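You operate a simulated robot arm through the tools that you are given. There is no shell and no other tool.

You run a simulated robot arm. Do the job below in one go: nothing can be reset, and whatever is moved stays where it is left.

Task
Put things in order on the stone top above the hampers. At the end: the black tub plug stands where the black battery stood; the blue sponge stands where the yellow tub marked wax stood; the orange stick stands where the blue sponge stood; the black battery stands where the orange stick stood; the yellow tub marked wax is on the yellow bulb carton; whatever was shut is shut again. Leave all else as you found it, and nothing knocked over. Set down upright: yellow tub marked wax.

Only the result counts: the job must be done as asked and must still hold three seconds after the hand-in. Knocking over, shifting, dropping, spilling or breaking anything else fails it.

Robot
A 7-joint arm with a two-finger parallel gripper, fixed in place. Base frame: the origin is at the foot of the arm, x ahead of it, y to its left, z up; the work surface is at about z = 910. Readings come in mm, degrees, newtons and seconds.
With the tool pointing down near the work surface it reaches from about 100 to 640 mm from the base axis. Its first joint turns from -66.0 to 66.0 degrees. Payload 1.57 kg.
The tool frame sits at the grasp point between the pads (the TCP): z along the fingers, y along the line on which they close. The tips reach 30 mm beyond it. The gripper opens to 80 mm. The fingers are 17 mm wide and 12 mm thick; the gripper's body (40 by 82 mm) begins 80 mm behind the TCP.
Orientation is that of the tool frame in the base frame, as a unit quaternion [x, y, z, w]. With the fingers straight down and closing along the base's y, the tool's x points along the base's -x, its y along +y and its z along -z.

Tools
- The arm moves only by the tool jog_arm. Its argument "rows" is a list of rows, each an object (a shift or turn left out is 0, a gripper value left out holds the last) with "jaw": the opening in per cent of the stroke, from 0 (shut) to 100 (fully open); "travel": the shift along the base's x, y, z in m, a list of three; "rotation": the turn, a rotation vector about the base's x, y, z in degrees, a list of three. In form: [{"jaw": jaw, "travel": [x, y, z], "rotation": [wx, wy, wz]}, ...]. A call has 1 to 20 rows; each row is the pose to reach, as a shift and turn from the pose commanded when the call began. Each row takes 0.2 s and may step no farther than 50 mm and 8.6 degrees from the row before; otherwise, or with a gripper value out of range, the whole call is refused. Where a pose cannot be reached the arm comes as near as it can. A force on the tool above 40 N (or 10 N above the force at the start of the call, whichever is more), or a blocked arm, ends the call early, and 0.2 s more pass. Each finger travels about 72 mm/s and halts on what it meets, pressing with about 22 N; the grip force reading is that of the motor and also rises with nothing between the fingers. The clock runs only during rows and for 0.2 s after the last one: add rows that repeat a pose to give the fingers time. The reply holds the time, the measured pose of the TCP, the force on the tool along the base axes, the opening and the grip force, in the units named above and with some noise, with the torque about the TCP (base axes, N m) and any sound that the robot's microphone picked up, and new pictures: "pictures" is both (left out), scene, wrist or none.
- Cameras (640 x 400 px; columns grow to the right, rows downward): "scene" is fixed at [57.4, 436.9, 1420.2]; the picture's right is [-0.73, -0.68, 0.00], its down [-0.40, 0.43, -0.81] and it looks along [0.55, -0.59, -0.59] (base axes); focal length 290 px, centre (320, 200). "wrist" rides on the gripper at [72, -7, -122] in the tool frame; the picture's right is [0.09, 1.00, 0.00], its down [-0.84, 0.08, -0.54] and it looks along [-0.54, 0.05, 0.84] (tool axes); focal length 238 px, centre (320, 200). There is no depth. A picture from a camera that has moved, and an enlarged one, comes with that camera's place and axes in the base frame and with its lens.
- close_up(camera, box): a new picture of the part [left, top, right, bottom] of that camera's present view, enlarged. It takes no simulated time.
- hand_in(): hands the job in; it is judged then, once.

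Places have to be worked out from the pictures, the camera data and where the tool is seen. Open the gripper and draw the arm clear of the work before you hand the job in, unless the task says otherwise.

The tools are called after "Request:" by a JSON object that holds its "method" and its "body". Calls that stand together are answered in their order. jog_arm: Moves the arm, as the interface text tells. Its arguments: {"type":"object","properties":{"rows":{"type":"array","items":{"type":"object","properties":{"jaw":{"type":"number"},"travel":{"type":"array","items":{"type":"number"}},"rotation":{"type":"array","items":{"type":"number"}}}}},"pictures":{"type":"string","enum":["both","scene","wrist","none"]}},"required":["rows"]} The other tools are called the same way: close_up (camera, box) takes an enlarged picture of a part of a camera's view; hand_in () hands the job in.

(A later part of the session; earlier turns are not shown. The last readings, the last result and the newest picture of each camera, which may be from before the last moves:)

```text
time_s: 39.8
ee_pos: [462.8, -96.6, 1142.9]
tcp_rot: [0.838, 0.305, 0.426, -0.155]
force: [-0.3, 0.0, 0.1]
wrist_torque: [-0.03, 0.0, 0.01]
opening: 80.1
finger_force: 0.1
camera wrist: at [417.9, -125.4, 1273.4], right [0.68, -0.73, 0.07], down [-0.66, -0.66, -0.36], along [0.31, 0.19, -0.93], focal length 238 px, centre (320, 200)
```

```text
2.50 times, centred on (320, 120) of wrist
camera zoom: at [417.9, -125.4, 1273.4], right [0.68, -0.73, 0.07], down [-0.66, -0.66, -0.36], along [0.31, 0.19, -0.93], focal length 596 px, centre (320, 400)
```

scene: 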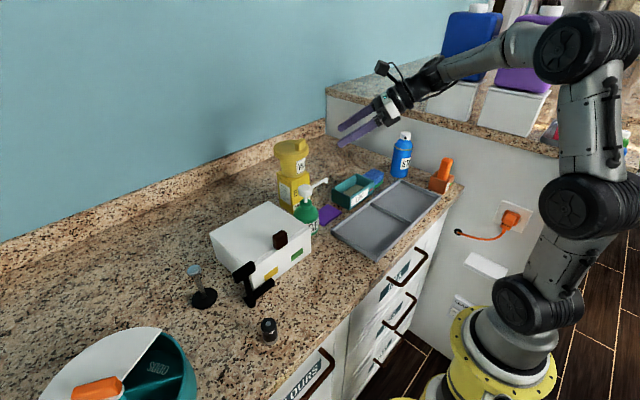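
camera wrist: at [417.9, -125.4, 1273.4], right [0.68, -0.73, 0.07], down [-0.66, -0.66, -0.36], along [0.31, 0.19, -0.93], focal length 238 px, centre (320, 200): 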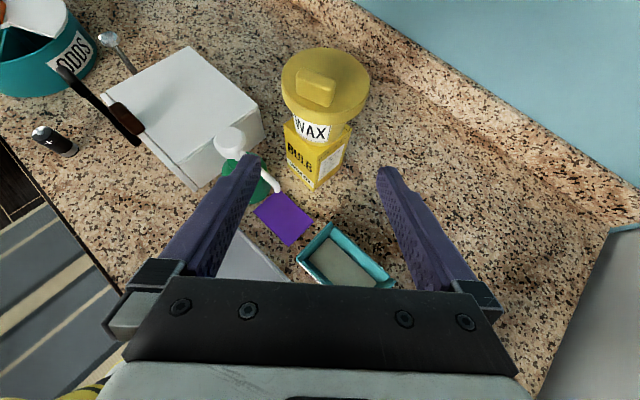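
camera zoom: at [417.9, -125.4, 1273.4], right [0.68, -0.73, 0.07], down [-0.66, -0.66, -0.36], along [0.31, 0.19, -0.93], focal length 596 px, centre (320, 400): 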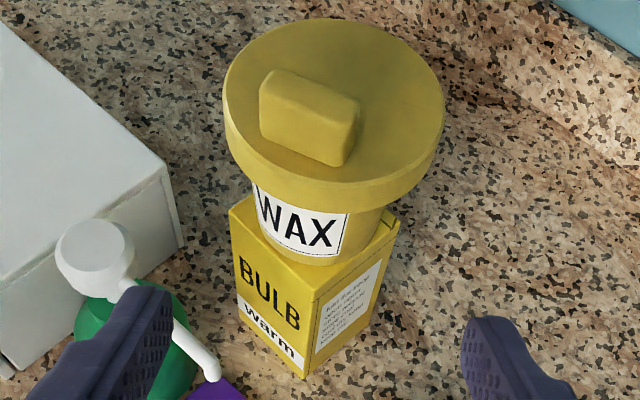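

The wax tub stands centred on the carton with its lid shut. Next is the sponge, which spans about x 451–502 and y -284 to -215. I bring the tool back to vertical while moving above it.

Request:
{"method": "jog_arm", "body": {"rows": [{"travel": [0.0017, -0.0192, 0], "rotation": [-4.34, 5.17, 0]}, {"travel": [0.0033, -0.0384, 0], "rotation": [-8.68, 10.34, 0]}, {"travel": [0.005, -0.0576, 0], "rotation": [-13.0, 15.5, 0]}, {"travel": [0.0067, -0.0768, 0], "rotation": [-17.36, 20.7, 0]}, {"travel": [0.0083, -0.096, 0], "rotation": [-21.7, 25.85, 0]}, {"travel": [0.01, -0.1152, 0], "rotation": [-26.04, 31.0, 0]}, {"travel": [0.0117, -0.1344, 0], "rotation": [-30.4, 36.2, 0]}, {"travel": [0.0133, -0.1535, 0], "rotation": [-34.7, 41.4, 0]}, {"travel": [0.0133, -0.1535, 0], "rotation": [-34.7, 41.4, 0]}], "pictures": "scene"}}

Request:
{"method": "jog_arm", "body": {"rows": [{"rotation": [0, 0, 6.25]}, {"rotation": [0, 0, 12.5]}, {"rotation": [0, 0, 18.75]}, {"rotation": [0, 0, 25]}, {"rotation": [0, 0, 31.25]}, {"rotation": [0, 0, 37.5]}, {"rotation": [0, 0, 43.75]}, {"rotation": [0, 0, 50]}, {"rotation": [0, 0, 50]}], "pictures": "both"}}

```text
time_s: 41.8
ee_pos: [477.6, -247.9, 1142.4]
tcp_rot: [0.939, 0.343, -0.002, 0.001]
force: [-1.2, -0.3, 0.6]
wrist_torque: [-0.05, 0.0, 0.04]
opening: 80.0
finger_force: 0.0
```

scene: 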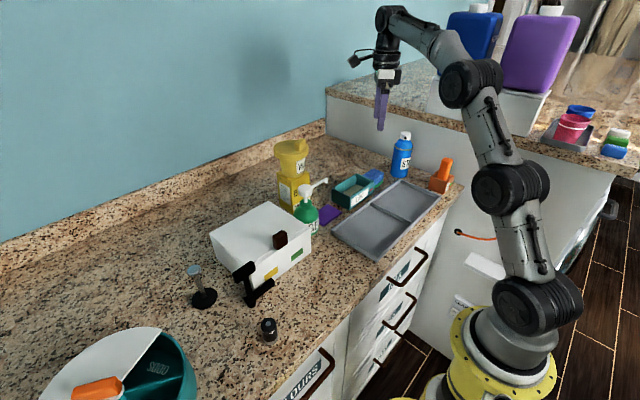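

```text
time_s: 43.8
ee_pos: [477.8, -248.1, 1142.6]
tcp_rot: [0.707, 0.707, 0.0, 0.0]
force: [0.2, -0.4, 0.0]
wrist_torque: [0.02, -0.02, -0.01]
opening: 80.2
finger_force: 0.0
camera wrist: at [473.1, -175.6, 1264.7], right [1.0, 0.09, 0.0], down [0.08, -0.84, 0.54], along [0.05, -0.54, -0.84], focal length 238 px, centre (320, 200)
```

scene: 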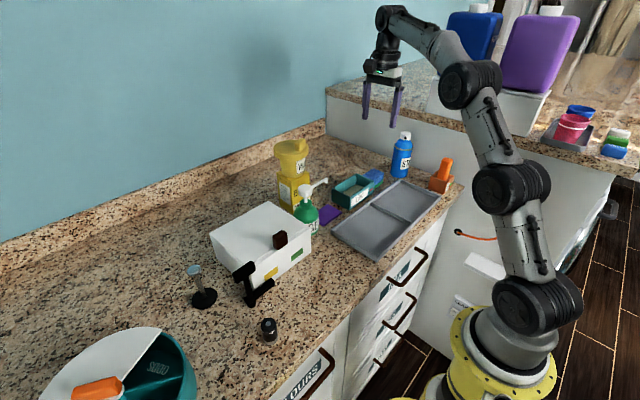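
wrist: 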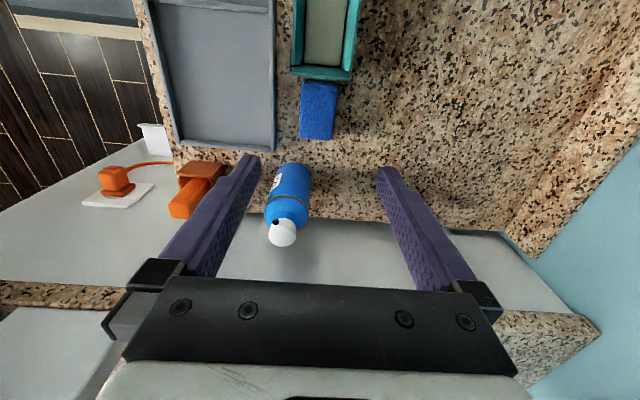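

The tool is vertical, closing along x with the camera on the LINT side. I zoom on the sponge to measure its edges.

Request:
{"method": "close_up", "body": {"camera": "wrist", "box": [250, 50, 390, 160]}}

Request:
{"method": "close_up", "body": {"camera": "wrist", "box": [150, 120, 330, 260]}}

```text
3.64 times, centred on (320, 105) of wrist
camera zoom: at [473.1, -175.6, 1264.7], right [1.0, 0.09, 0.0], down [0.08, -0.84, 0.54], along [0.05, -0.54, -0.84], focal length 867 px, centre (320, 546)
```

zoom: 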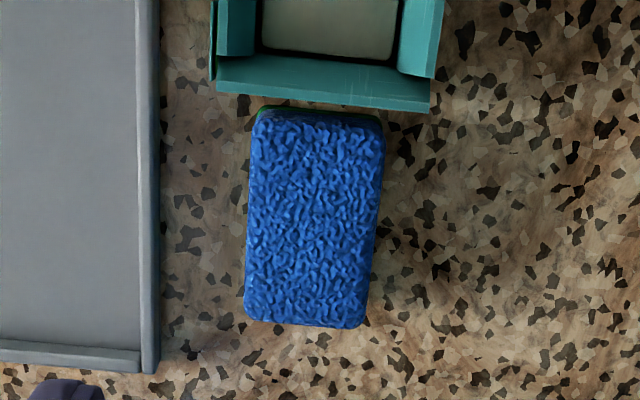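

```text
2.86 times, centred on (240, 190) of wrist
camera zoom: at [473.1, -175.6, 1264.7], right [1.0, 0.09, 0.0], down [0.08, -0.84, 0.54], along [0.05, -0.54, -0.84], focal length 681 px, centre (549, 229)
```

zoom: 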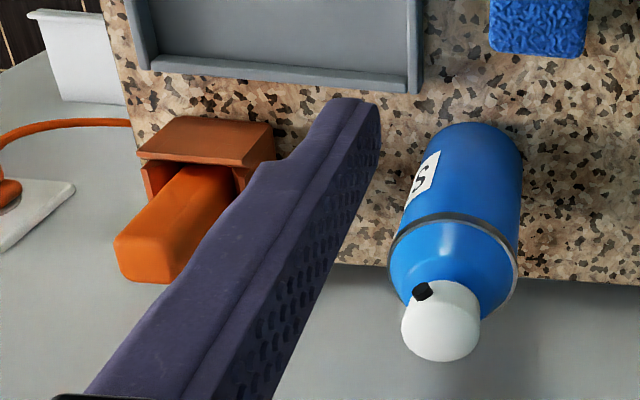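

The sponge spans x 455–498 and y -285 to -211, centred at (476.5, -248); the tray edge is at x 419. I lower with the jaw at 85 % so the fingers go down on its front and back sides.

Request:
{"method": "jog_arm", "body": {"rows": [{"jaw": 85, "travel": [-0.0013, 0, -0.04]}, {"jaw": 85, "travel": [-0.0013, 0, -0.08]}, {"jaw": 85, "travel": [-0.0013, 0, -0.12]}, {"jaw": 85, "travel": [-0.0013, 0, -0.15]}, {"jaw": 85, "travel": [-0.0013, 0, -0.16]}, {"jaw": 85, "travel": [-0.0013, 0, -0.16]}], "pictures": "both"}}

Request:
{"method": "close_up", "body": {"camera": "wrist", "box": [220, 60, 420, 220]}}

Request:
{"method": "close_up", "body": {"camera": "scene", "box": [330, 130, 430, 220]}}

```text
time_s: 45.2
ee_pos: [476.5, -247.7, 980.5]
tcp_rot: [0.707, 0.707, 0.0, 0.001]
force: [1.6, 0.3, 0.3]
wrist_torque: [0.04, -0.02, 0.01]
opening: 67.9
finger_force: 0.1
camera wrist: at [471.0, -175.0, 1103.1], right [1.0, 0.09, 0.0], down [0.08, -0.84, 0.54], along [0.05, -0.54, -0.84], focal length 238 px, centre (320, 200)
```

scene: 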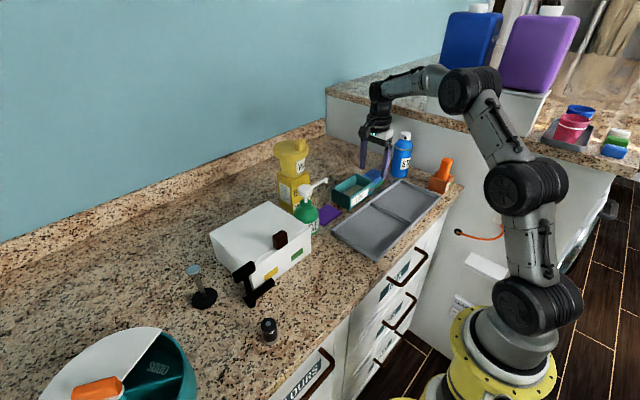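
wrist: 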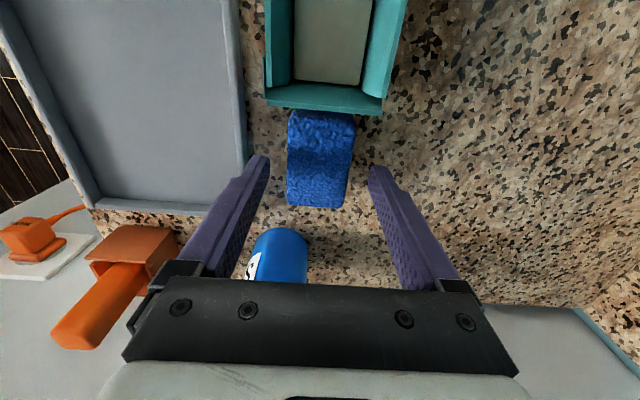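

```text
2.50 times, centred on (320, 140) of wrist
camera zoom: at [471.0, -175.0, 1103.1], right [1.0, 0.09, 0.0], down [0.08, -0.84, 0.54], along [0.05, -0.54, -0.84], focal length 596 px, centre (320, 350)
```

zoom: 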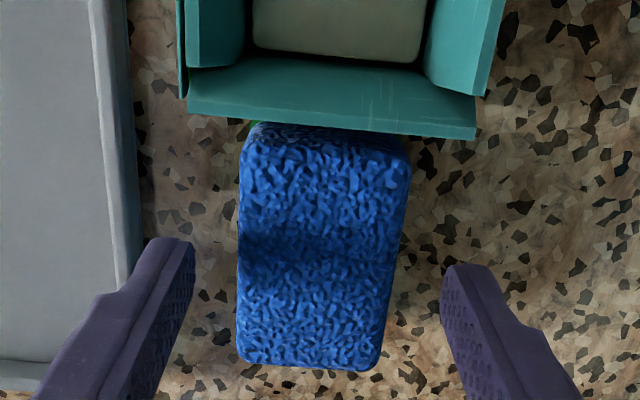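

```text
4.44 times, centred on (380, 175) of scene
camera zoom: at [57.4, 436.9, 1420.2], right [-0.73, -0.68, 0.0], down [-0.4, 0.43, -0.81], along [0.55, -0.59, -0.59], focal length 1287 px, centre (53, 311)
```

zoom: 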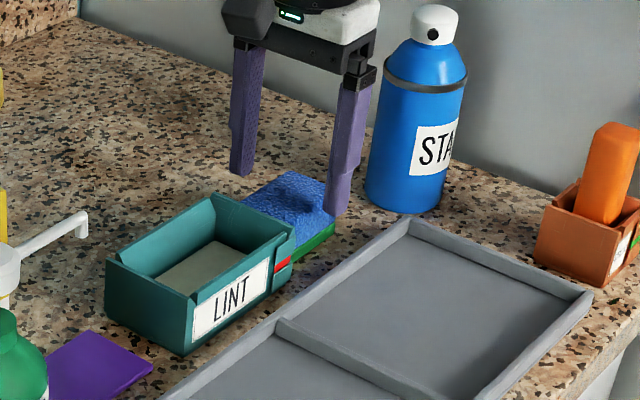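

The sponge centre is (477, -251) and the fingers straddle it evenly. I go down to z 944 and close.

Request:
{"method": "jog_arm", "body": {"rows": [{"travel": [0.0005, -0.002, -0.012]}, {"travel": [0.0005, -0.0025, -0.024]}, {"travel": [0.0005, -0.0025, -0.035]}, {"travel": [0.0005, -0.0025, -0.035]}], "pictures": "none"}}

Request:
{"method": "jog_arm", "body": {"rows": [{"jaw": 70}, {"jaw": 55}, {"jaw": 40}, {"jaw": 20}, {"jaw": 20}, {"jaw": 20}], "pictures": "both"}}

Request:
{"method": "close_up", "body": {"camera": "scene", "box": [330, 130, 430, 220]}}

```text
time_s: 46.2
ee_pos: [475.5, -250.7, 946.2]
tcp_rot: [0.707, 0.707, 0.0, 0.001]
force: [0.8, -0.3, 0.8]
wrist_torque: [-0.01, 0.01, 0.01]
opening: 68.0
finger_force: 0.0
```

```text
time_s: 47.6
ee_pos: [475.8, -250.5, 947.3]
tcp_rot: [0.707, 0.707, 0.0, 0.001]
force: [0.8, -0.2, -0.1]
wrist_torque: [0.04, 0.02, -0.03]
opening: 45.1
finger_force: 22.1
camera wrist: at [471.3, -177.3, 1069.1], right [1.0, 0.09, 0.0], down [0.08, -0.84, 0.54], along [0.05, -0.54, -0.84], focal length 238 px, centre (320, 200)
```

scene: 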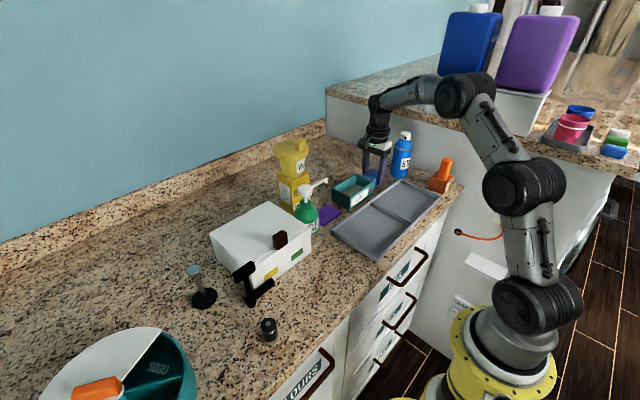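
wrist: 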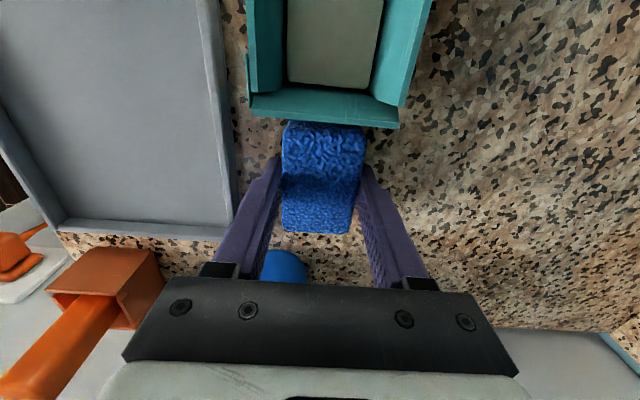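

```text
4.44 times, centred on (380, 175) of scene
camera zoom: at [57.4, 436.9, 1420.2], right [-0.73, -0.68, 0.0], down [-0.4, 0.43, -0.81], along [0.55, -0.59, -0.59], focal length 1287 px, centre (53, 311)
```

zoom: 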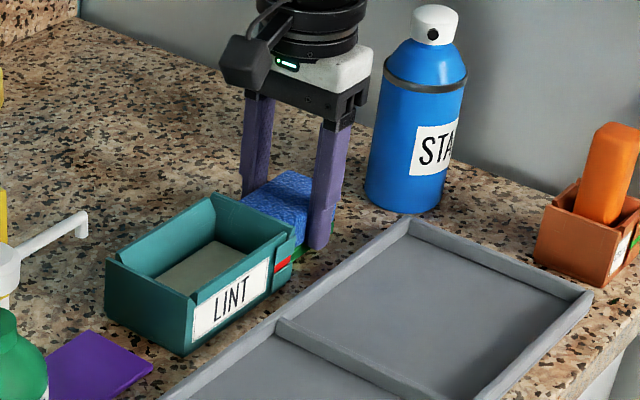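

The sponge is gripped at 45 mm. I lift it clear, carry it to the wax tub's old spot at (592, -182), and stop above for a check.

Request:
{"method": "jog_arm", "body": {"rows": [{"travel": [0, 0, 0.005]}, {"travel": [0, 0, 0.015]}, {"travel": [0, 0, 0.04]}, {"travel": [0, 0, 0.07]}, {"travel": [0, 0, 0.095]}, {"travel": [0.029, 0.017, 0.095]}, {"travel": [0.058, 0.034, 0.095]}, {"travel": [0.087, 0.051, 0.095]}, {"travel": [0.1162, 0.0685, 0.095]}, {"travel": [0.1162, 0.0685, 0.095]}, {"travel": [0.1162, 0.0685, 0.095]}], "pictures": "both"}}

Request:
{"method": "close_up", "body": {"camera": "scene", "box": [280, 100, 400, 210]}}

```text
time_s: 50.0
ee_pos: [589.8, -183.3, 1041.0]
tcp_rot: [0.707, 0.707, 0.0, 0.0]
force: [1.1, -0.7, -0.6]
wrist_torque: [0.03, 0.01, 0.0]
opening: 45.1
finger_force: 22.0
out of reach, approached as far as the arm can: row 9, 10, 11
camera wrist: at [584.9, -109.6, 1163.6], right [1.0, 0.09, 0.0], down [0.08, -0.84, 0.54], along [0.05, -0.54, -0.84], focal length 238 px, centre (320, 200)
```

scene: 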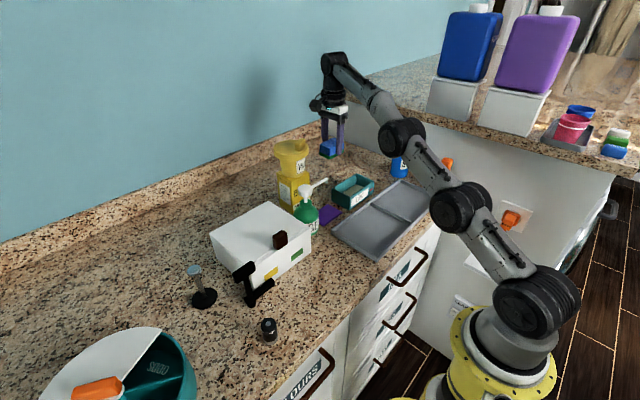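
wrist: 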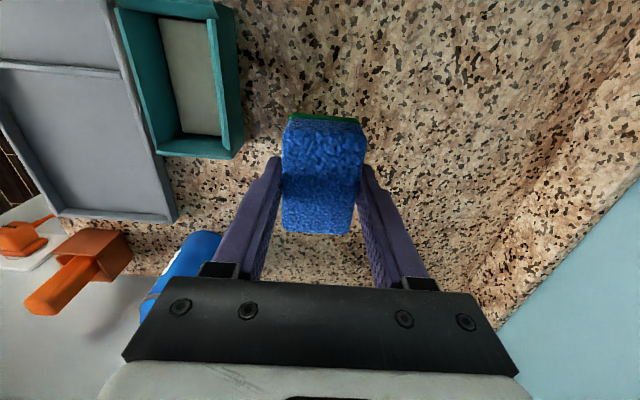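

```text
3.64 times, centred on (340, 155) of scene
camera zoom: at [57.4, 436.9, 1420.2], right [-0.73, -0.68, 0.0], down [-0.4, 0.43, -0.81], along [0.55, -0.59, -0.59], focal length 1053 px, centre (247, 364)
```

zoom: 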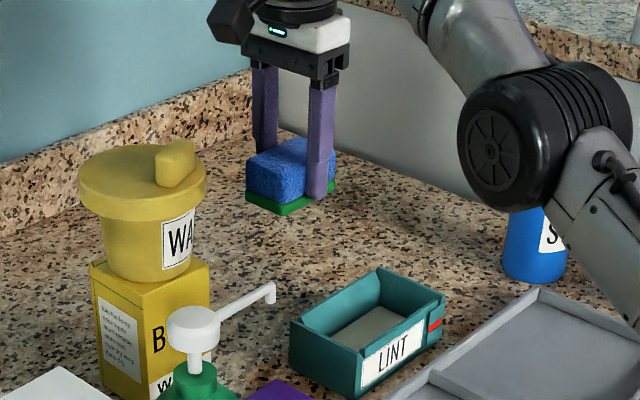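

At this height the arm is 2 mm short of full reach, which is small and should ease lower down. The sponge hangs level, so I lower it toward the counter in steps, keeping an eye on reach and force.

Request:
{"method": "jog_arm", "body": {"rows": [{"travel": [0, 0, -0.02]}, {"travel": [0, 0, -0.04]}, {"travel": [0, 0, -0.06]}, {"travel": [0, 0, -0.075]}, {"travel": [0, 0, -0.085]}, {"travel": [0, 0, -0.085]}, {"travel": [0, 0, -0.085]}], "pictures": "both"}}

Request:
{"method": "close_up", "body": {"camera": "scene", "box": [300, 110, 430, 210]}}

```text
time_s: 51.6
ee_pos: [591.1, -182.2, 955.4]
tcp_rot: [0.707, 0.707, -0.001, 0.001]
force: [-0.1, -1.3, -0.5]
wrist_torque: [-0.01, -0.01, -0.02]
opening: 45.2
finger_force: 21.9
camera wrist: at [585.7, -109.3, 1077.7], right [1.0, 0.09, 0.0], down [0.08, -0.84, 0.54], along [0.05, -0.54, -0.84], focal length 238 px, centre (320, 200)
```

scene: 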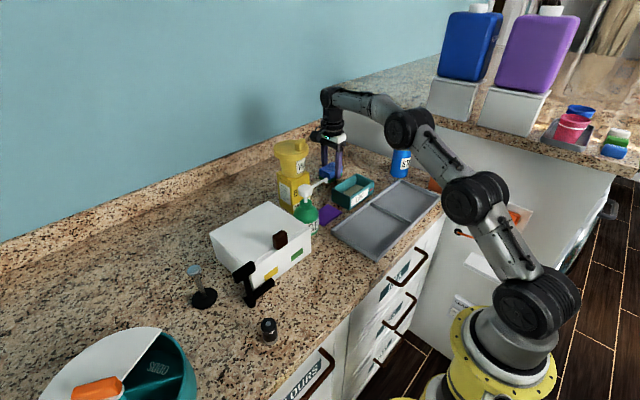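
wrist: 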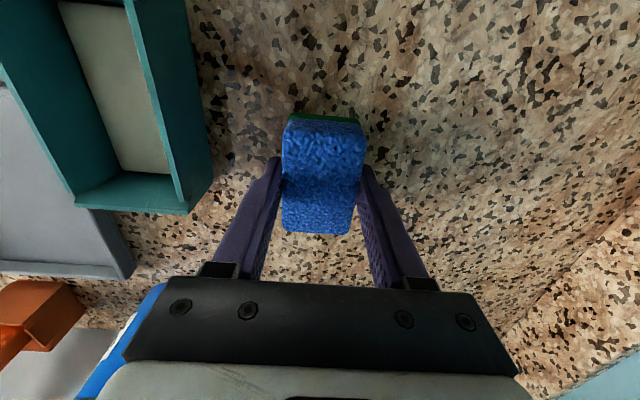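

```text
4.00 times, centred on (365, 160) of scene
camera zoom: at [57.4, 436.9, 1420.2], right [-0.73, -0.68, 0.0], down [-0.4, 0.43, -0.81], along [0.55, -0.59, -0.59], focal length 1158 px, centre (140, 360)
```

zoom: 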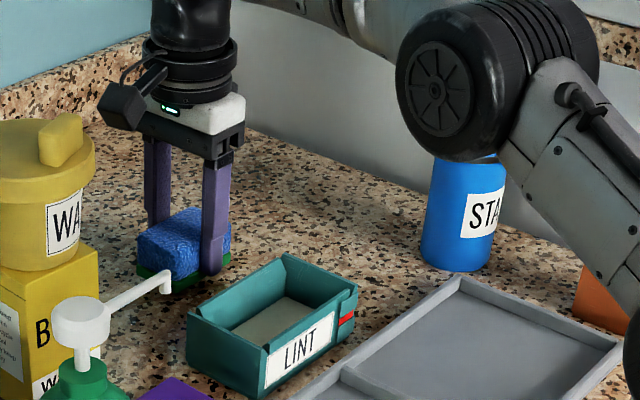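

It is now at (591, -182) with no contact. I lower the last few millimetres gently.

Request:
{"method": "jog_arm", "body": {"rows": [{"travel": [0, 0, -0.003]}, {"travel": [0, 0, -0.006]}, {"travel": [0, 0, -0.0075]}, {"travel": [0, 0, -0.0075]}], "pictures": "none"}}

Request:
{"method": "jog_arm", "body": {"rows": [{"travel": [0, 0, -0.001]}, {"travel": [0, 0, -0.001]}], "pictures": "none"}}

Request:
{"method": "jog_arm", "body": {"rows": [{"travel": [0, 0, -0.001]}, {"travel": [0, 0, -0.001]}], "pictures": "none"}}

```text
time_s: 52.6
ee_pos: [589.6, -182.7, 949.6]
tcp_rot: [0.707, 0.707, 0.0, 0.0]
force: [0.6, -0.4, -0.6]
wrist_torque: [-0.03, -0.01, -0.02]
opening: 45.4
finger_force: 22.2
```

```text
time_s: 53.2
ee_pos: [591.1, -181.1, 948.7]
tcp_rot: [0.707, 0.707, -0.001, 0.001]
force: [0.1, -0.2, 0.5]
wrist_torque: [0.0, -0.04, 0.0]
opening: 45.2
finger_force: 22.2
```

```text
time_s: 53.8
ee_pos: [590.1, -182.3, 947.4]
tcp_rot: [0.707, 0.708, 0.0, 0.001]
force: [0.4, -0.7, -0.8]
wrist_torque: [-0.01, 0.04, -0.01]
opening: 45.5
finger_force: 22.2
```

Request:
{"method": "jog_arm", "body": {"rows": [{"travel": [0, 0, -0.001]}, {"travel": [0, 0, -0.001]}], "pictures": "none"}}

Request:
{"method": "jog_arm", "body": {"rows": [{"travel": [0, 0, -0.001]}, {"travel": [0, 0, -0.001]}], "pictures": "scene"}}

Request:
{"method": "close_up", "body": {"camera": "scene", "box": [310, 140, 370, 200]}}

```text
time_s: 54.4
ee_pos: [590.1, -182.6, 946.8]
tcp_rot: [0.706, 0.708, -0.001, 0.001]
force: [-1.4, 2.8, 3.6]
wrist_torque: [0.07, 0.08, -0.02]
opening: 45.2
finger_force: 21.9
```

```text
time_s: 55.0
ee_pos: [590.5, -182.9, 947.6]
tcp_rot: [0.706, 0.708, 0.001, 0.002]
force: [-2.6, 3.2, 12.2]
wrist_torque: [0.17, 0.21, 0.0]
opening: 45.0
finger_force: 22.0
```

scene: 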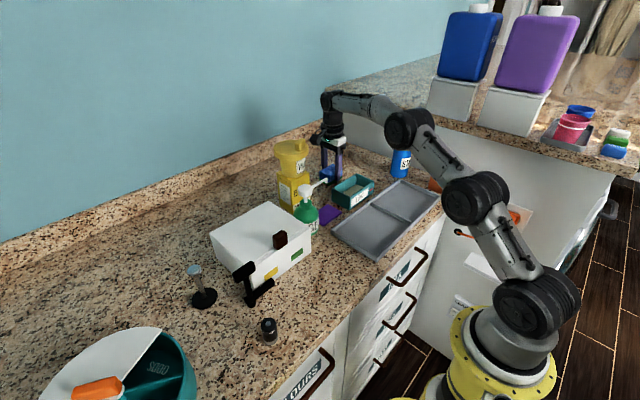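

```text
6.67 times, centred on (340, 170) of scene
camera zoom: at [57.1, 437.1, 1420.1], right [-0.73, -0.68, 0.0], down [-0.4, 0.43, -0.81], along [0.55, -0.59, -0.59], focal length 1930 px, centre (187, 400)
```

zoom: 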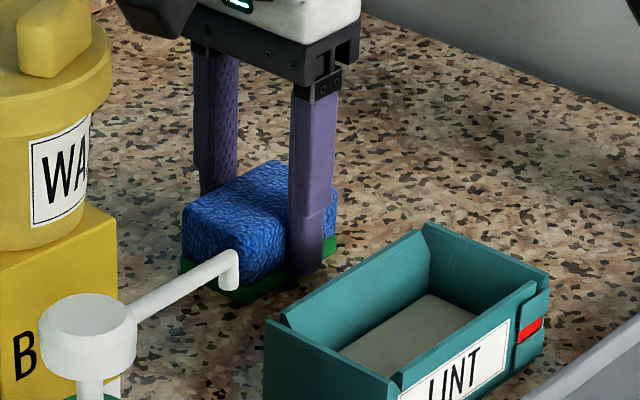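

The sponge is on the counter. I ease off 1 mm, open to 75 %, and rise straight up.

Request:
{"method": "jog_arm", "body": {"rows": [{"travel": [0, 0, 0.0012]}, {"travel": [0, 0, 0.0012], "jaw": 60}, {"travel": [0, 0, 0.0012], "jaw": 70}, {"travel": [0, 0, 0.0012], "jaw": 75}, {"travel": [0, 0, 0.0012], "jaw": 75}, {"travel": [0, 0, 0.01], "jaw": 75}, {"travel": [0, 0, 0.03], "jaw": 75}, {"travel": [0, 0, 0.06], "jaw": 75}, {"travel": [0, 0, 0.1], "jaw": 75}, {"travel": [0, 0, 0.14], "jaw": 75}, {"travel": [0, 0, 0.14], "jaw": 75}], "pictures": "both"}}

Request:
{"method": "close_up", "body": {"camera": "scene", "box": [270, 130, 400, 220]}}

Request:
{"method": "close_up", "body": {"camera": "wrist", "box": [240, 80, 400, 200]}}

```text
time_s: 57.4
ee_pos: [575.8, -176.2, 1078.9]
tcp_rot: [0.707, 0.708, -0.001, 0.001]
force: [-0.5, -0.2, 0.8]
wrist_torque: [0.0, -0.01, -0.01]
opening: 59.8
finger_force: 0.1
out of reach, approached as far as the arm can: row 10, 11
camera wrist: at [570.5, -102.1, 1201.0], right [1.0, 0.09, 0.0], down [0.08, -0.84, 0.54], along [0.05, -0.54, -0.84], focal length 238 px, centre (320, 200)
```

scene: 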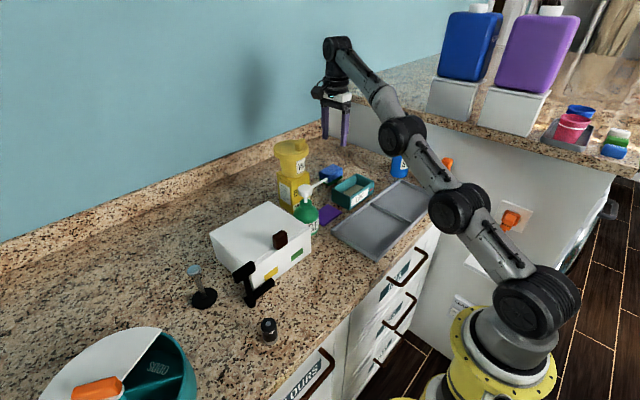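
wrist: 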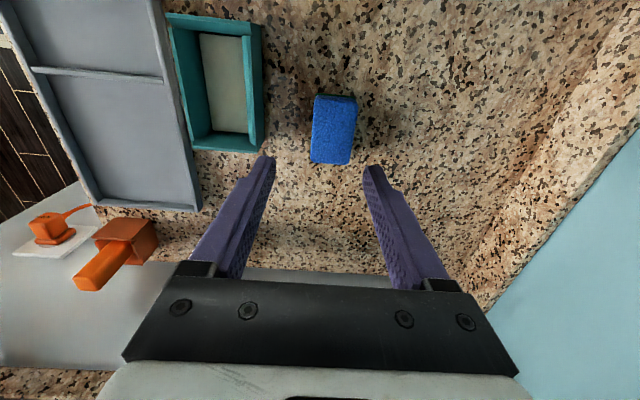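

```text
4.44 times, centred on (335, 175) of scene
camera zoom: at [57.4, 436.9, 1420.2], right [-0.73, -0.68, 0.0], down [-0.4, 0.43, -0.81], along [0.55, -0.59, -0.59], focal length 1287 px, centre (253, 311)
```

zoom: 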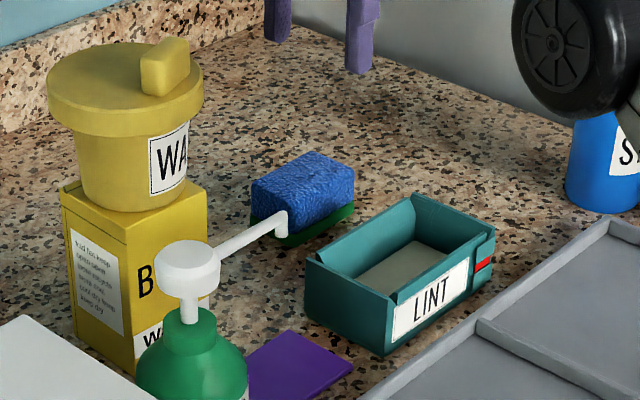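

```text
3.33 times, centred on (320, 140) of wrist
camera zoom: at [570.5, -102.1, 1201.0], right [1.0, 0.09, 0.0], down [0.08, -0.84, 0.54], along [0.05, -0.54, -0.84], focal length 794 px, centre (320, 400)
```

zoom: 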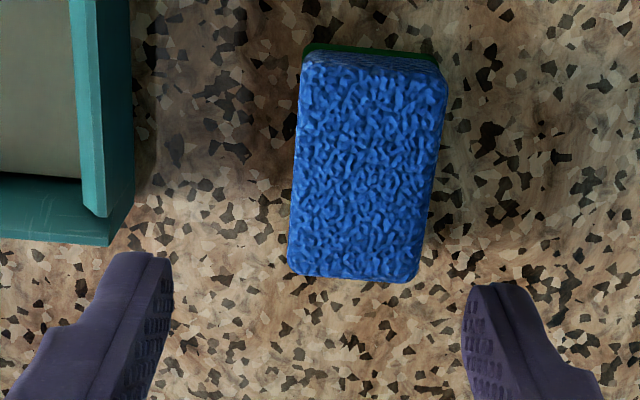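

The sponge stands at about (592, -180), on the wax tub's old spot. Now for the orange stick: I move over toward its holder near (290, -370) to look at how it stands.

Request:
{"method": "jog_arm", "body": {"rows": [{"jaw": 75, "travel": [-0.035, -0.01, 0.005]}, {"travel": [-0.07, -0.025, 0.01]}, {"travel": [-0.11, -0.042, 0.015]}, {"travel": [-0.15, -0.06, 0.02]}, {"travel": [-0.19, -0.078, 0.025]}, {"travel": [-0.23, -0.096, 0.03]}, {"travel": [-0.265, -0.112, 0.033]}, {"travel": [-0.28, -0.118, 0.033]}, {"travel": [-0.28, -0.118, 0.033]}], "pictures": "both"}}

```text
time_s: 59.4
ee_pos: [294.5, -293.9, 1111.1]
tcp_rot: [0.707, 0.707, -0.001, 0.001]
force: [-0.5, 0.1, -0.2]
wrist_torque: [0.03, -0.02, -0.01]
opening: 59.9
finger_force: 0.1
out of reach, approached as far as the arm can: row 1, 2
camera wrist: at [289.8, -221.2, 1232.6], right [1.0, 0.09, 0.0], down [0.08, -0.84, 0.54], along [0.05, -0.54, -0.84], focal length 238 px, centre (320, 200)
```

scene: 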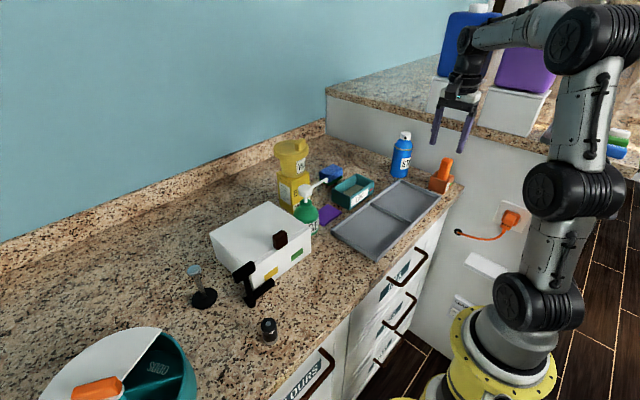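
wrist: 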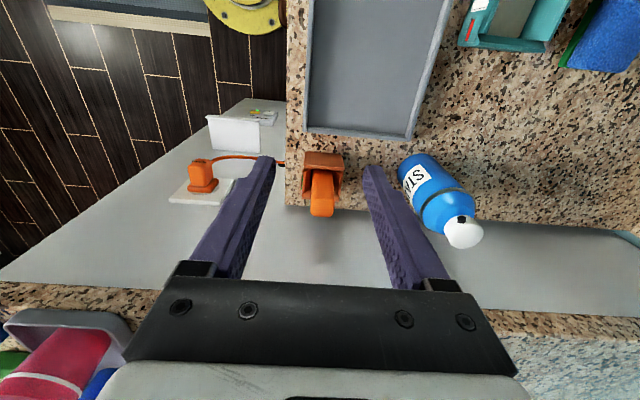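

The holder is in clear view between the fingers now. I zoom in on the stick and holder from both cameras.

Request:
{"method": "close_up", "body": {"camera": "wrist", "box": [280, 130, 370, 230]}}

Request:
{"method": "close_up", "body": {"camera": "scene", "box": [420, 145, 475, 205]}}

```text
4.00 times, centred on (325, 180) of wrist
camera zoom: at [289.8, -221.2, 1232.6], right [1.0, 0.09, 0.0], down [0.08, -0.84, 0.54], along [0.05, -0.54, -0.84], focal length 953 px, centre (300, 280)
```

zoom: 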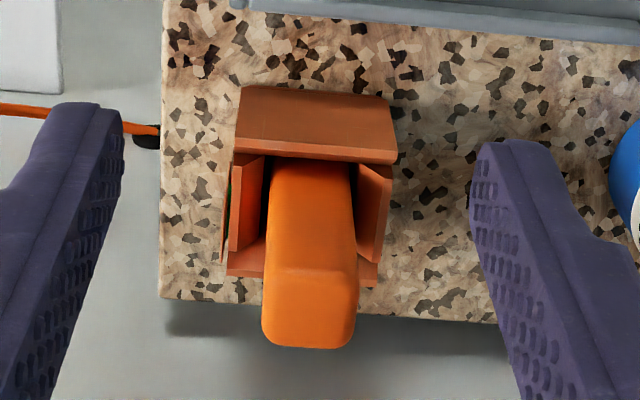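

```text
6.67 times, centred on (448, 175) of scene
camera zoom: at [57.4, 436.9, 1420.2], right [-0.73, -0.68, 0.0], down [-0.4, 0.43, -0.81], along [0.55, -0.59, -0.59], focal length 1930 px, centre (-530, 367)
```

zoom: 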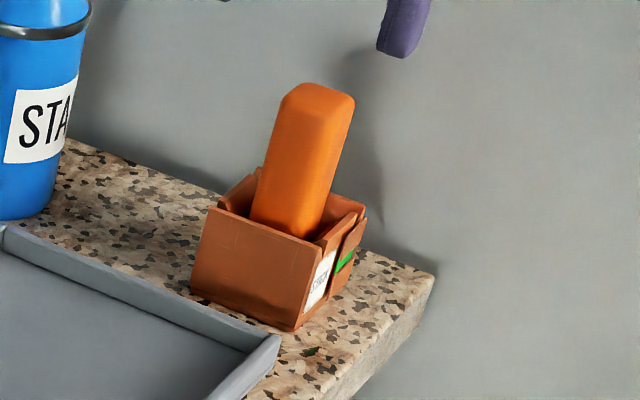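

The stick stands upright in the holder: its top centre is near (306, -373, 1012), it is about 25 mm square, and the holder walls reach about z 958. I move above it and descend partway to check alignment.

Request:
{"method": "jog_arm", "body": {"rows": [{"travel": [0.004, -0.026, 0]}, {"travel": [0.008, -0.052, 0]}, {"travel": [0.0115, -0.078, 0]}, {"travel": [0.0115, -0.078, -0.02]}, {"travel": [0.0115, -0.078, -0.04]}, {"travel": [0.0115, -0.078, -0.05]}, {"travel": [0.0115, -0.078, -0.05]}, {"travel": [0.0115, -0.078, -0.05]}], "pictures": "both"}}

Request:
{"method": "close_up", "body": {"camera": "wrist", "box": [230, 90, 410, 230]}}

Request:
{"method": "close_up", "body": {"camera": "scene", "box": [400, 100, 500, 210]}}

```text
time_s: 61.2
ee_pos: [308.5, -372.1, 1061.4]
tcp_rot: [0.708, 0.706, 0.0, 0.0]
force: [0.5, 0.1, -0.8]
wrist_torque: [0.01, -0.02, 0.03]
opening: 59.9
finger_force: 0.1
camera wrist: at [303.1, -299.6, 1182.7], right [1.0, 0.09, 0.0], down [0.08, -0.84, 0.54], along [0.05, -0.54, -0.84], focal length 238 px, centre (320, 200)
```

scene: 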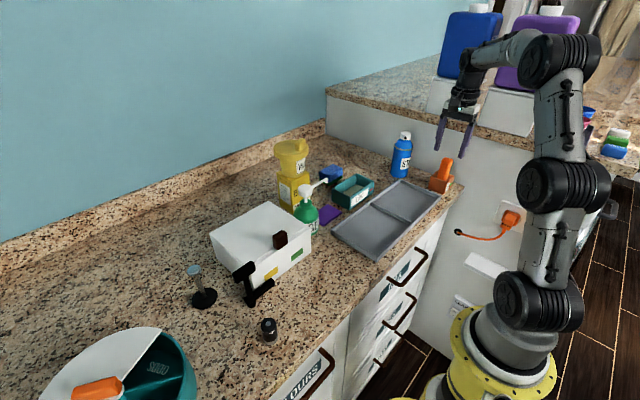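
wrist: 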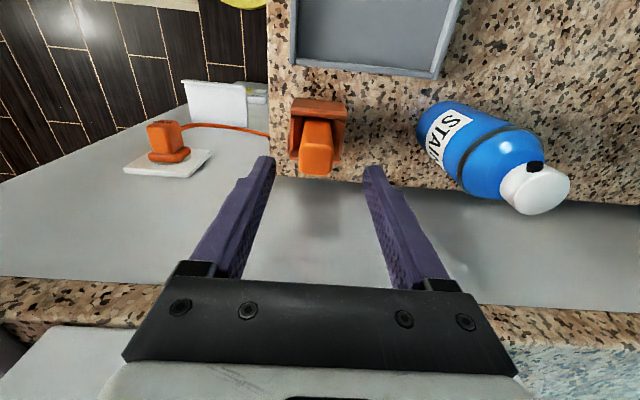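

```text
2.86 times, centred on (320, 160) of wrist
camera zoom: at [303.1, -299.6, 1182.7], right [1.0, 0.09, 0.0], down [0.08, -0.84, 0.54], along [0.05, -0.54, -0.84], focal length 681 px, centre (320, 314)
```

zoom: 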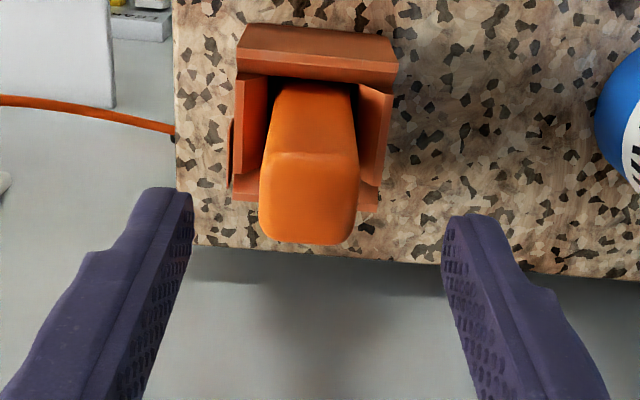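

```text
3.64 times, centred on (450, 155) of scene
camera zoom: at [57.4, 436.9, 1420.2], right [-0.73, -0.68, 0.0], down [-0.4, 0.43, -0.81], along [0.55, -0.59, -0.59], focal length 1053 px, centre (-153, 364)
```

zoom: 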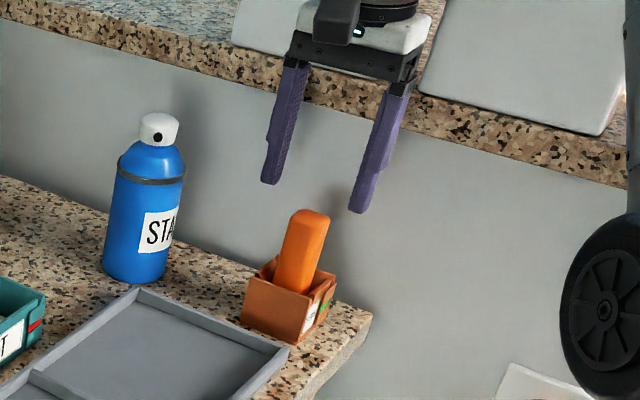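

The stick top is at about (306, -373), within 2–3 mm of the tool centre. I lower to z 996, keeping the tips just above the holder walls, and close gently.

Request:
{"method": "jog_arm", "body": {"rows": [{"travel": [-0.002, -0.001, -0.02]}, {"travel": [-0.002, -0.001, -0.04]}, {"travel": [-0.002, -0.001, -0.055]}, {"travel": [-0.002, -0.001, -0.065]}, {"travel": [-0.002, -0.001, -0.065]}], "pictures": "both"}}

Request:
{"method": "close_up", "body": {"camera": "wrist", "box": [230, 90, 410, 230]}}

Request:
{"method": "close_up", "body": {"camera": "scene", "box": [400, 120, 490, 210]}}

```text
time_s: 62.4
ee_pos: [305.0, -373.8, 996.5]
tcp_rot: [0.708, 0.707, -0.001, 0.001]
force: [-0.5, -0.2, 0.5]
wrist_torque: [-0.01, -0.01, 0.01]
opening: 59.9
finger_force: 0.0
camera wrist: at [300.3, -300.6, 1118.2], right [1.0, 0.09, 0.0], down [0.08, -0.84, 0.54], along [0.05, -0.54, -0.84], focal length 238 px, centre (320, 200)
```

scene: 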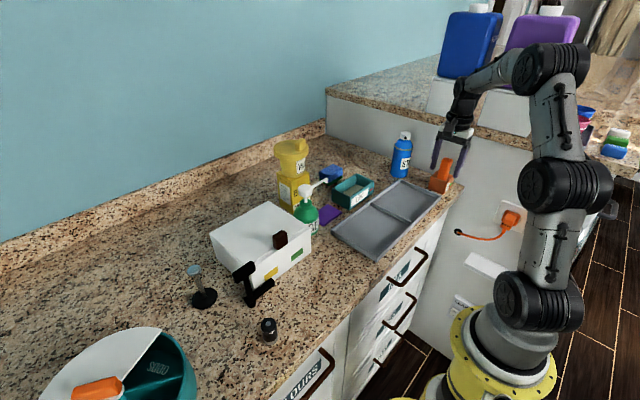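
wrist: 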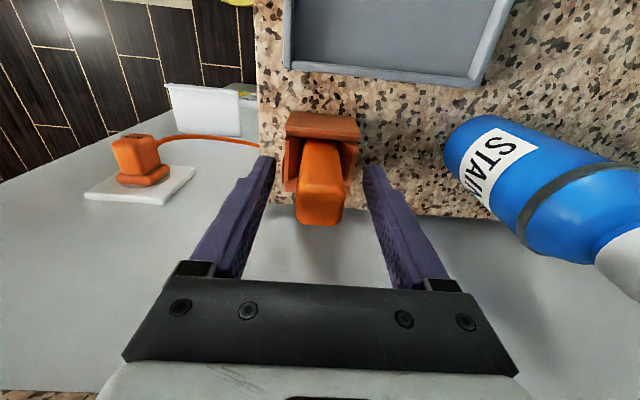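

```text
2.86 times, centred on (320, 160) of wrist
camera zoom: at [300.3, -300.6, 1118.2], right [1.0, 0.09, 0.0], down [0.08, -0.84, 0.54], along [0.05, -0.54, -0.84], focal length 681 px, centre (320, 314)
```

zoom: 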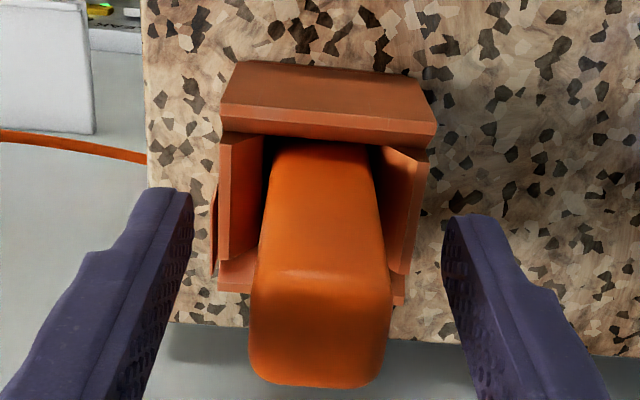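

```text
4.44 times, centred on (445, 165) of scene
camera zoom: at [57.4, 436.9, 1420.2], right [-0.73, -0.68, 0.0], down [-0.4, 0.43, -0.81], along [0.55, -0.59, -0.59], focal length 1287 px, centre (-236, 356)
```

zoom: 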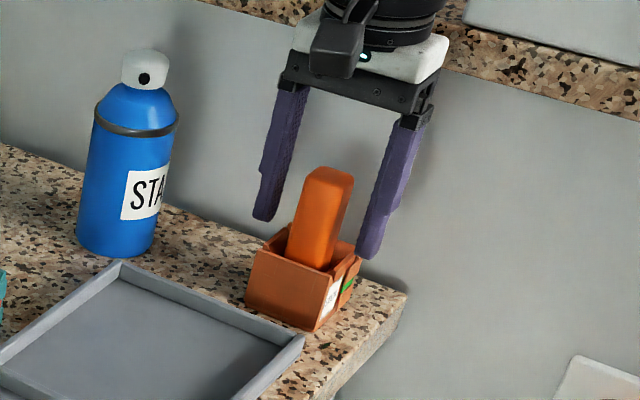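

Aligned to within a millimetre, so I close on the stick.

Request:
{"method": "jog_arm", "body": {"rows": [{"jaw": 60}, {"jaw": 45}, {"jaw": 30}, {"jaw": 15}, {"jaw": 10}, {"jaw": 10}], "pictures": "both"}}

Request:
{"method": "close_up", "body": {"camera": "scene", "box": [400, 120, 490, 210]}}

Request:
{"method": "close_up", "body": {"camera": "wrist", "box": [230, 90, 410, 230]}}

```text
time_s: 63.8
ee_pos: [306.6, -373.3, 997.3]
tcp_rot: [0.707, 0.708, -0.001, 0.001]
force: [-0.8, -0.1, 0.4]
wrist_torque: [0.03, 0.0, 0.0]
opening: 26.7
finger_force: 21.8
camera wrist: at [300.3, -300.6, 1118.4], right [1.0, 0.09, 0.0], down [0.08, -0.84, 0.54], along [0.05, -0.54, -0.84], focal length 238 px, centre (320, 200)
```

scene: 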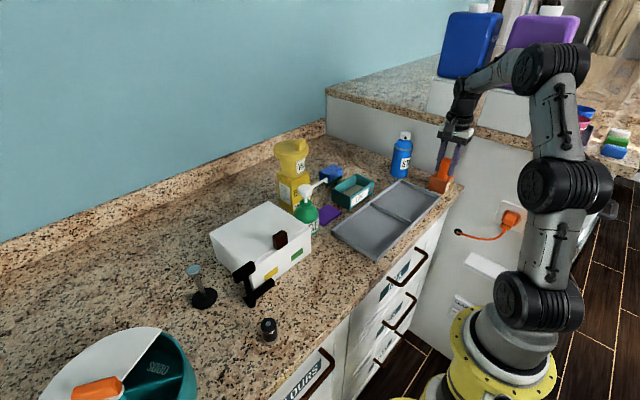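
wrist: 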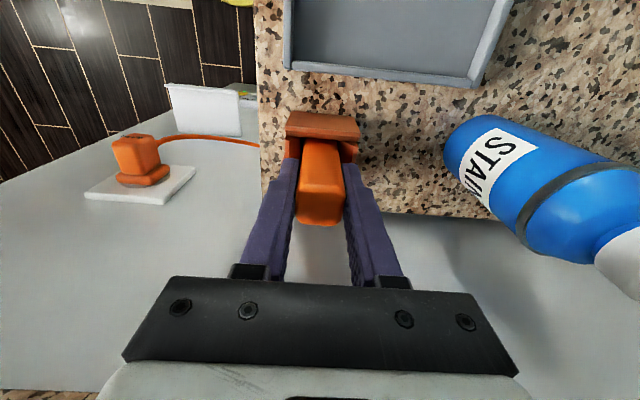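

```text
4.44 times, centred on (445, 165) of scene
camera zoom: at [57.4, 436.9, 1420.2], right [-0.73, -0.68, 0.0], down [-0.4, 0.43, -0.81], along [0.55, -0.59, -0.59], focal length 1287 px, centre (-236, 356)
```

zoom: 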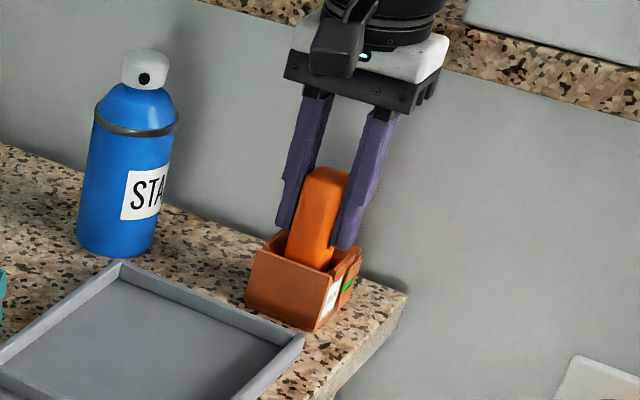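

```text
2.86 times, centred on (320, 160) of wrist
camera zoom: at [300.3, -300.6, 1118.4], right [1.0, 0.09, 0.0], down [0.08, -0.84, 0.54], along [0.05, -0.54, -0.84], focal length 681 px, centre (320, 314)
```

zoom: 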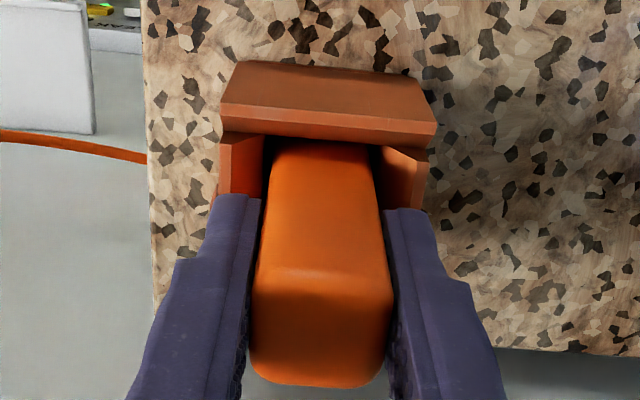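

The stick is gripped at 26.7 mm, with its original spot at (306.5, -373). I lift it straight out of the holder and check that the holder stays put.

Request:
{"method": "jog_arm", "body": {"rows": [{"travel": [0, 0, 0.005]}, {"travel": [0, 0, 0.015]}, {"travel": [0, 0, 0.03]}, {"travel": [0, 0, 0.05]}, {"travel": [0, 0, 0.07]}, {"travel": [0, 0, 0.09]}, {"travel": [0, 0, 0.1]}, {"travel": [0, 0, 0.1]}], "pictures": "both"}}

Request:
{"method": "close_up", "body": {"camera": "scene", "box": [400, 100, 500, 210]}}

Request:
{"method": "close_up", "body": {"camera": "wrist", "box": [240, 90, 400, 230]}}

```text
time_s: 65.6
ee_pos: [306.5, -373.1, 1097.0]
tcp_rot: [0.707, 0.707, 0.0, 0.001]
force: [0.5, -0.2, -1.0]
wrist_torque: [0.03, -0.03, 0.03]
opening: 26.7
finger_force: 21.5
camera wrist: at [300.4, -300.5, 1219.6], right [1.0, 0.09, 0.0], down [0.08, -0.84, 0.54], along [0.05, -0.54, -0.84], focal length 238 px, centre (320, 200)
```

scene: 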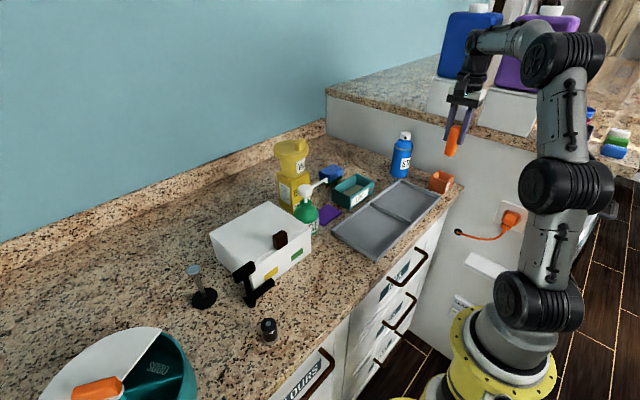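
wrist: 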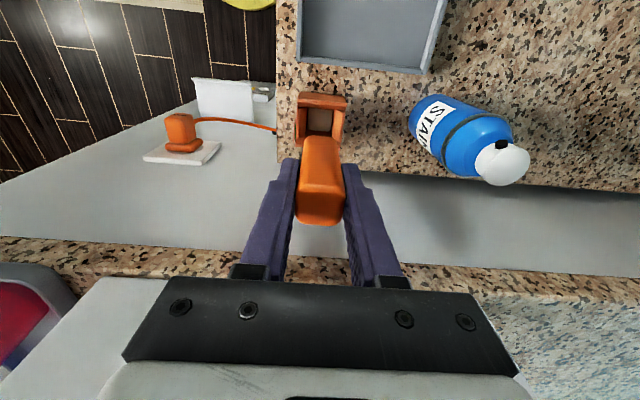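

```text
3.64 times, centred on (450, 155) of scene
camera zoom: at [57.4, 436.9, 1420.2], right [-0.73, -0.68, 0.0], down [-0.4, 0.43, -0.81], along [0.55, -0.59, -0.59], focal length 1053 px, centre (-153, 364)
```

zoom: 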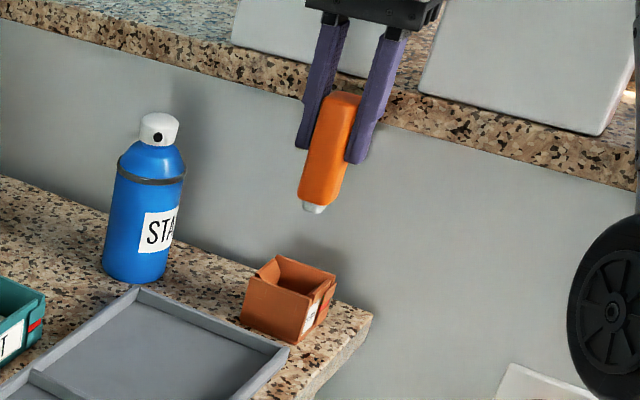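

```text
2.86 times, centred on (320, 160) of wrist
camera zoom: at [300.4, -300.5, 1219.6], right [1.0, 0.09, 0.0], down [0.08, -0.84, 0.54], along [0.05, -0.54, -0.84], focal length 681 px, centre (320, 314)
```

zoom: 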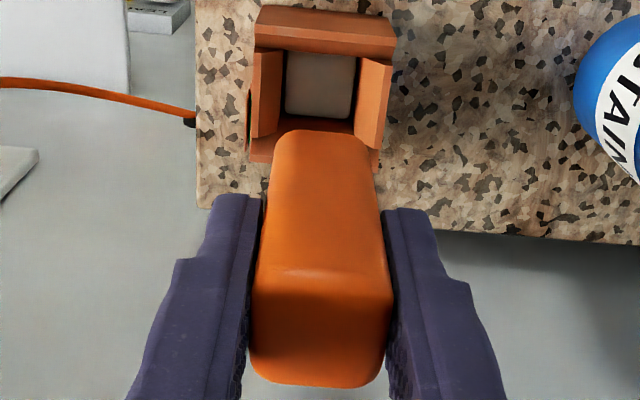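

The holder did not move. The stick turns out to have a small silver or white tip at its lower end, so I look closely at that end to judge how it can stand.

Request:
{"method": "close_up", "body": {"camera": "scene", "box": [435, 115, 475, 165]}}

Request:
{"method": "close_up", "body": {"camera": "scene", "box": [420, 160, 465, 200]}}

```text
8.00 times, centred on (455, 140) of scene
camera zoom: at [57.4, 436.9, 1420.2], right [-0.73, -0.68, 0.0], down [-0.4, 0.43, -0.81], along [0.55, -0.59, -0.59], focal length 2316 px, centre (-760, 680)
```

zoom: 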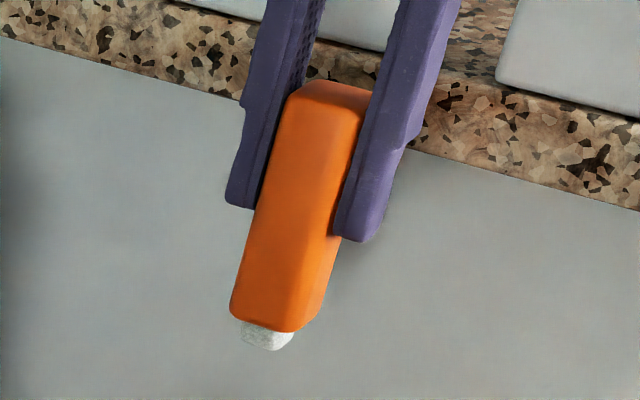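

```text
10.00 times, centred on (442, 180) of scene
camera zoom: at [57.4, 436.9, 1420.2], right [-0.73, -0.68, 0.0], down [-0.4, 0.43, -0.81], along [0.55, -0.59, -0.59], focal length 2895 px, centre (-905, 400)
```

zoom: 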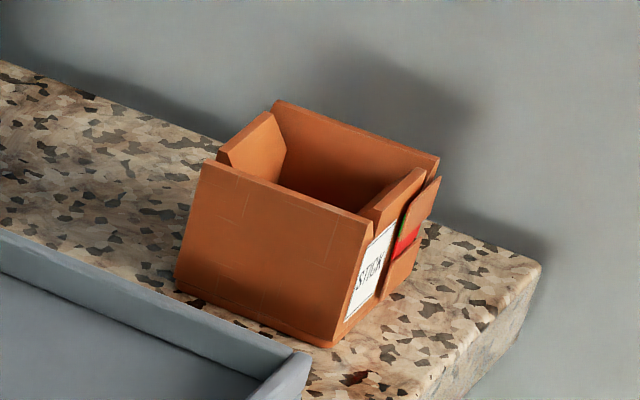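

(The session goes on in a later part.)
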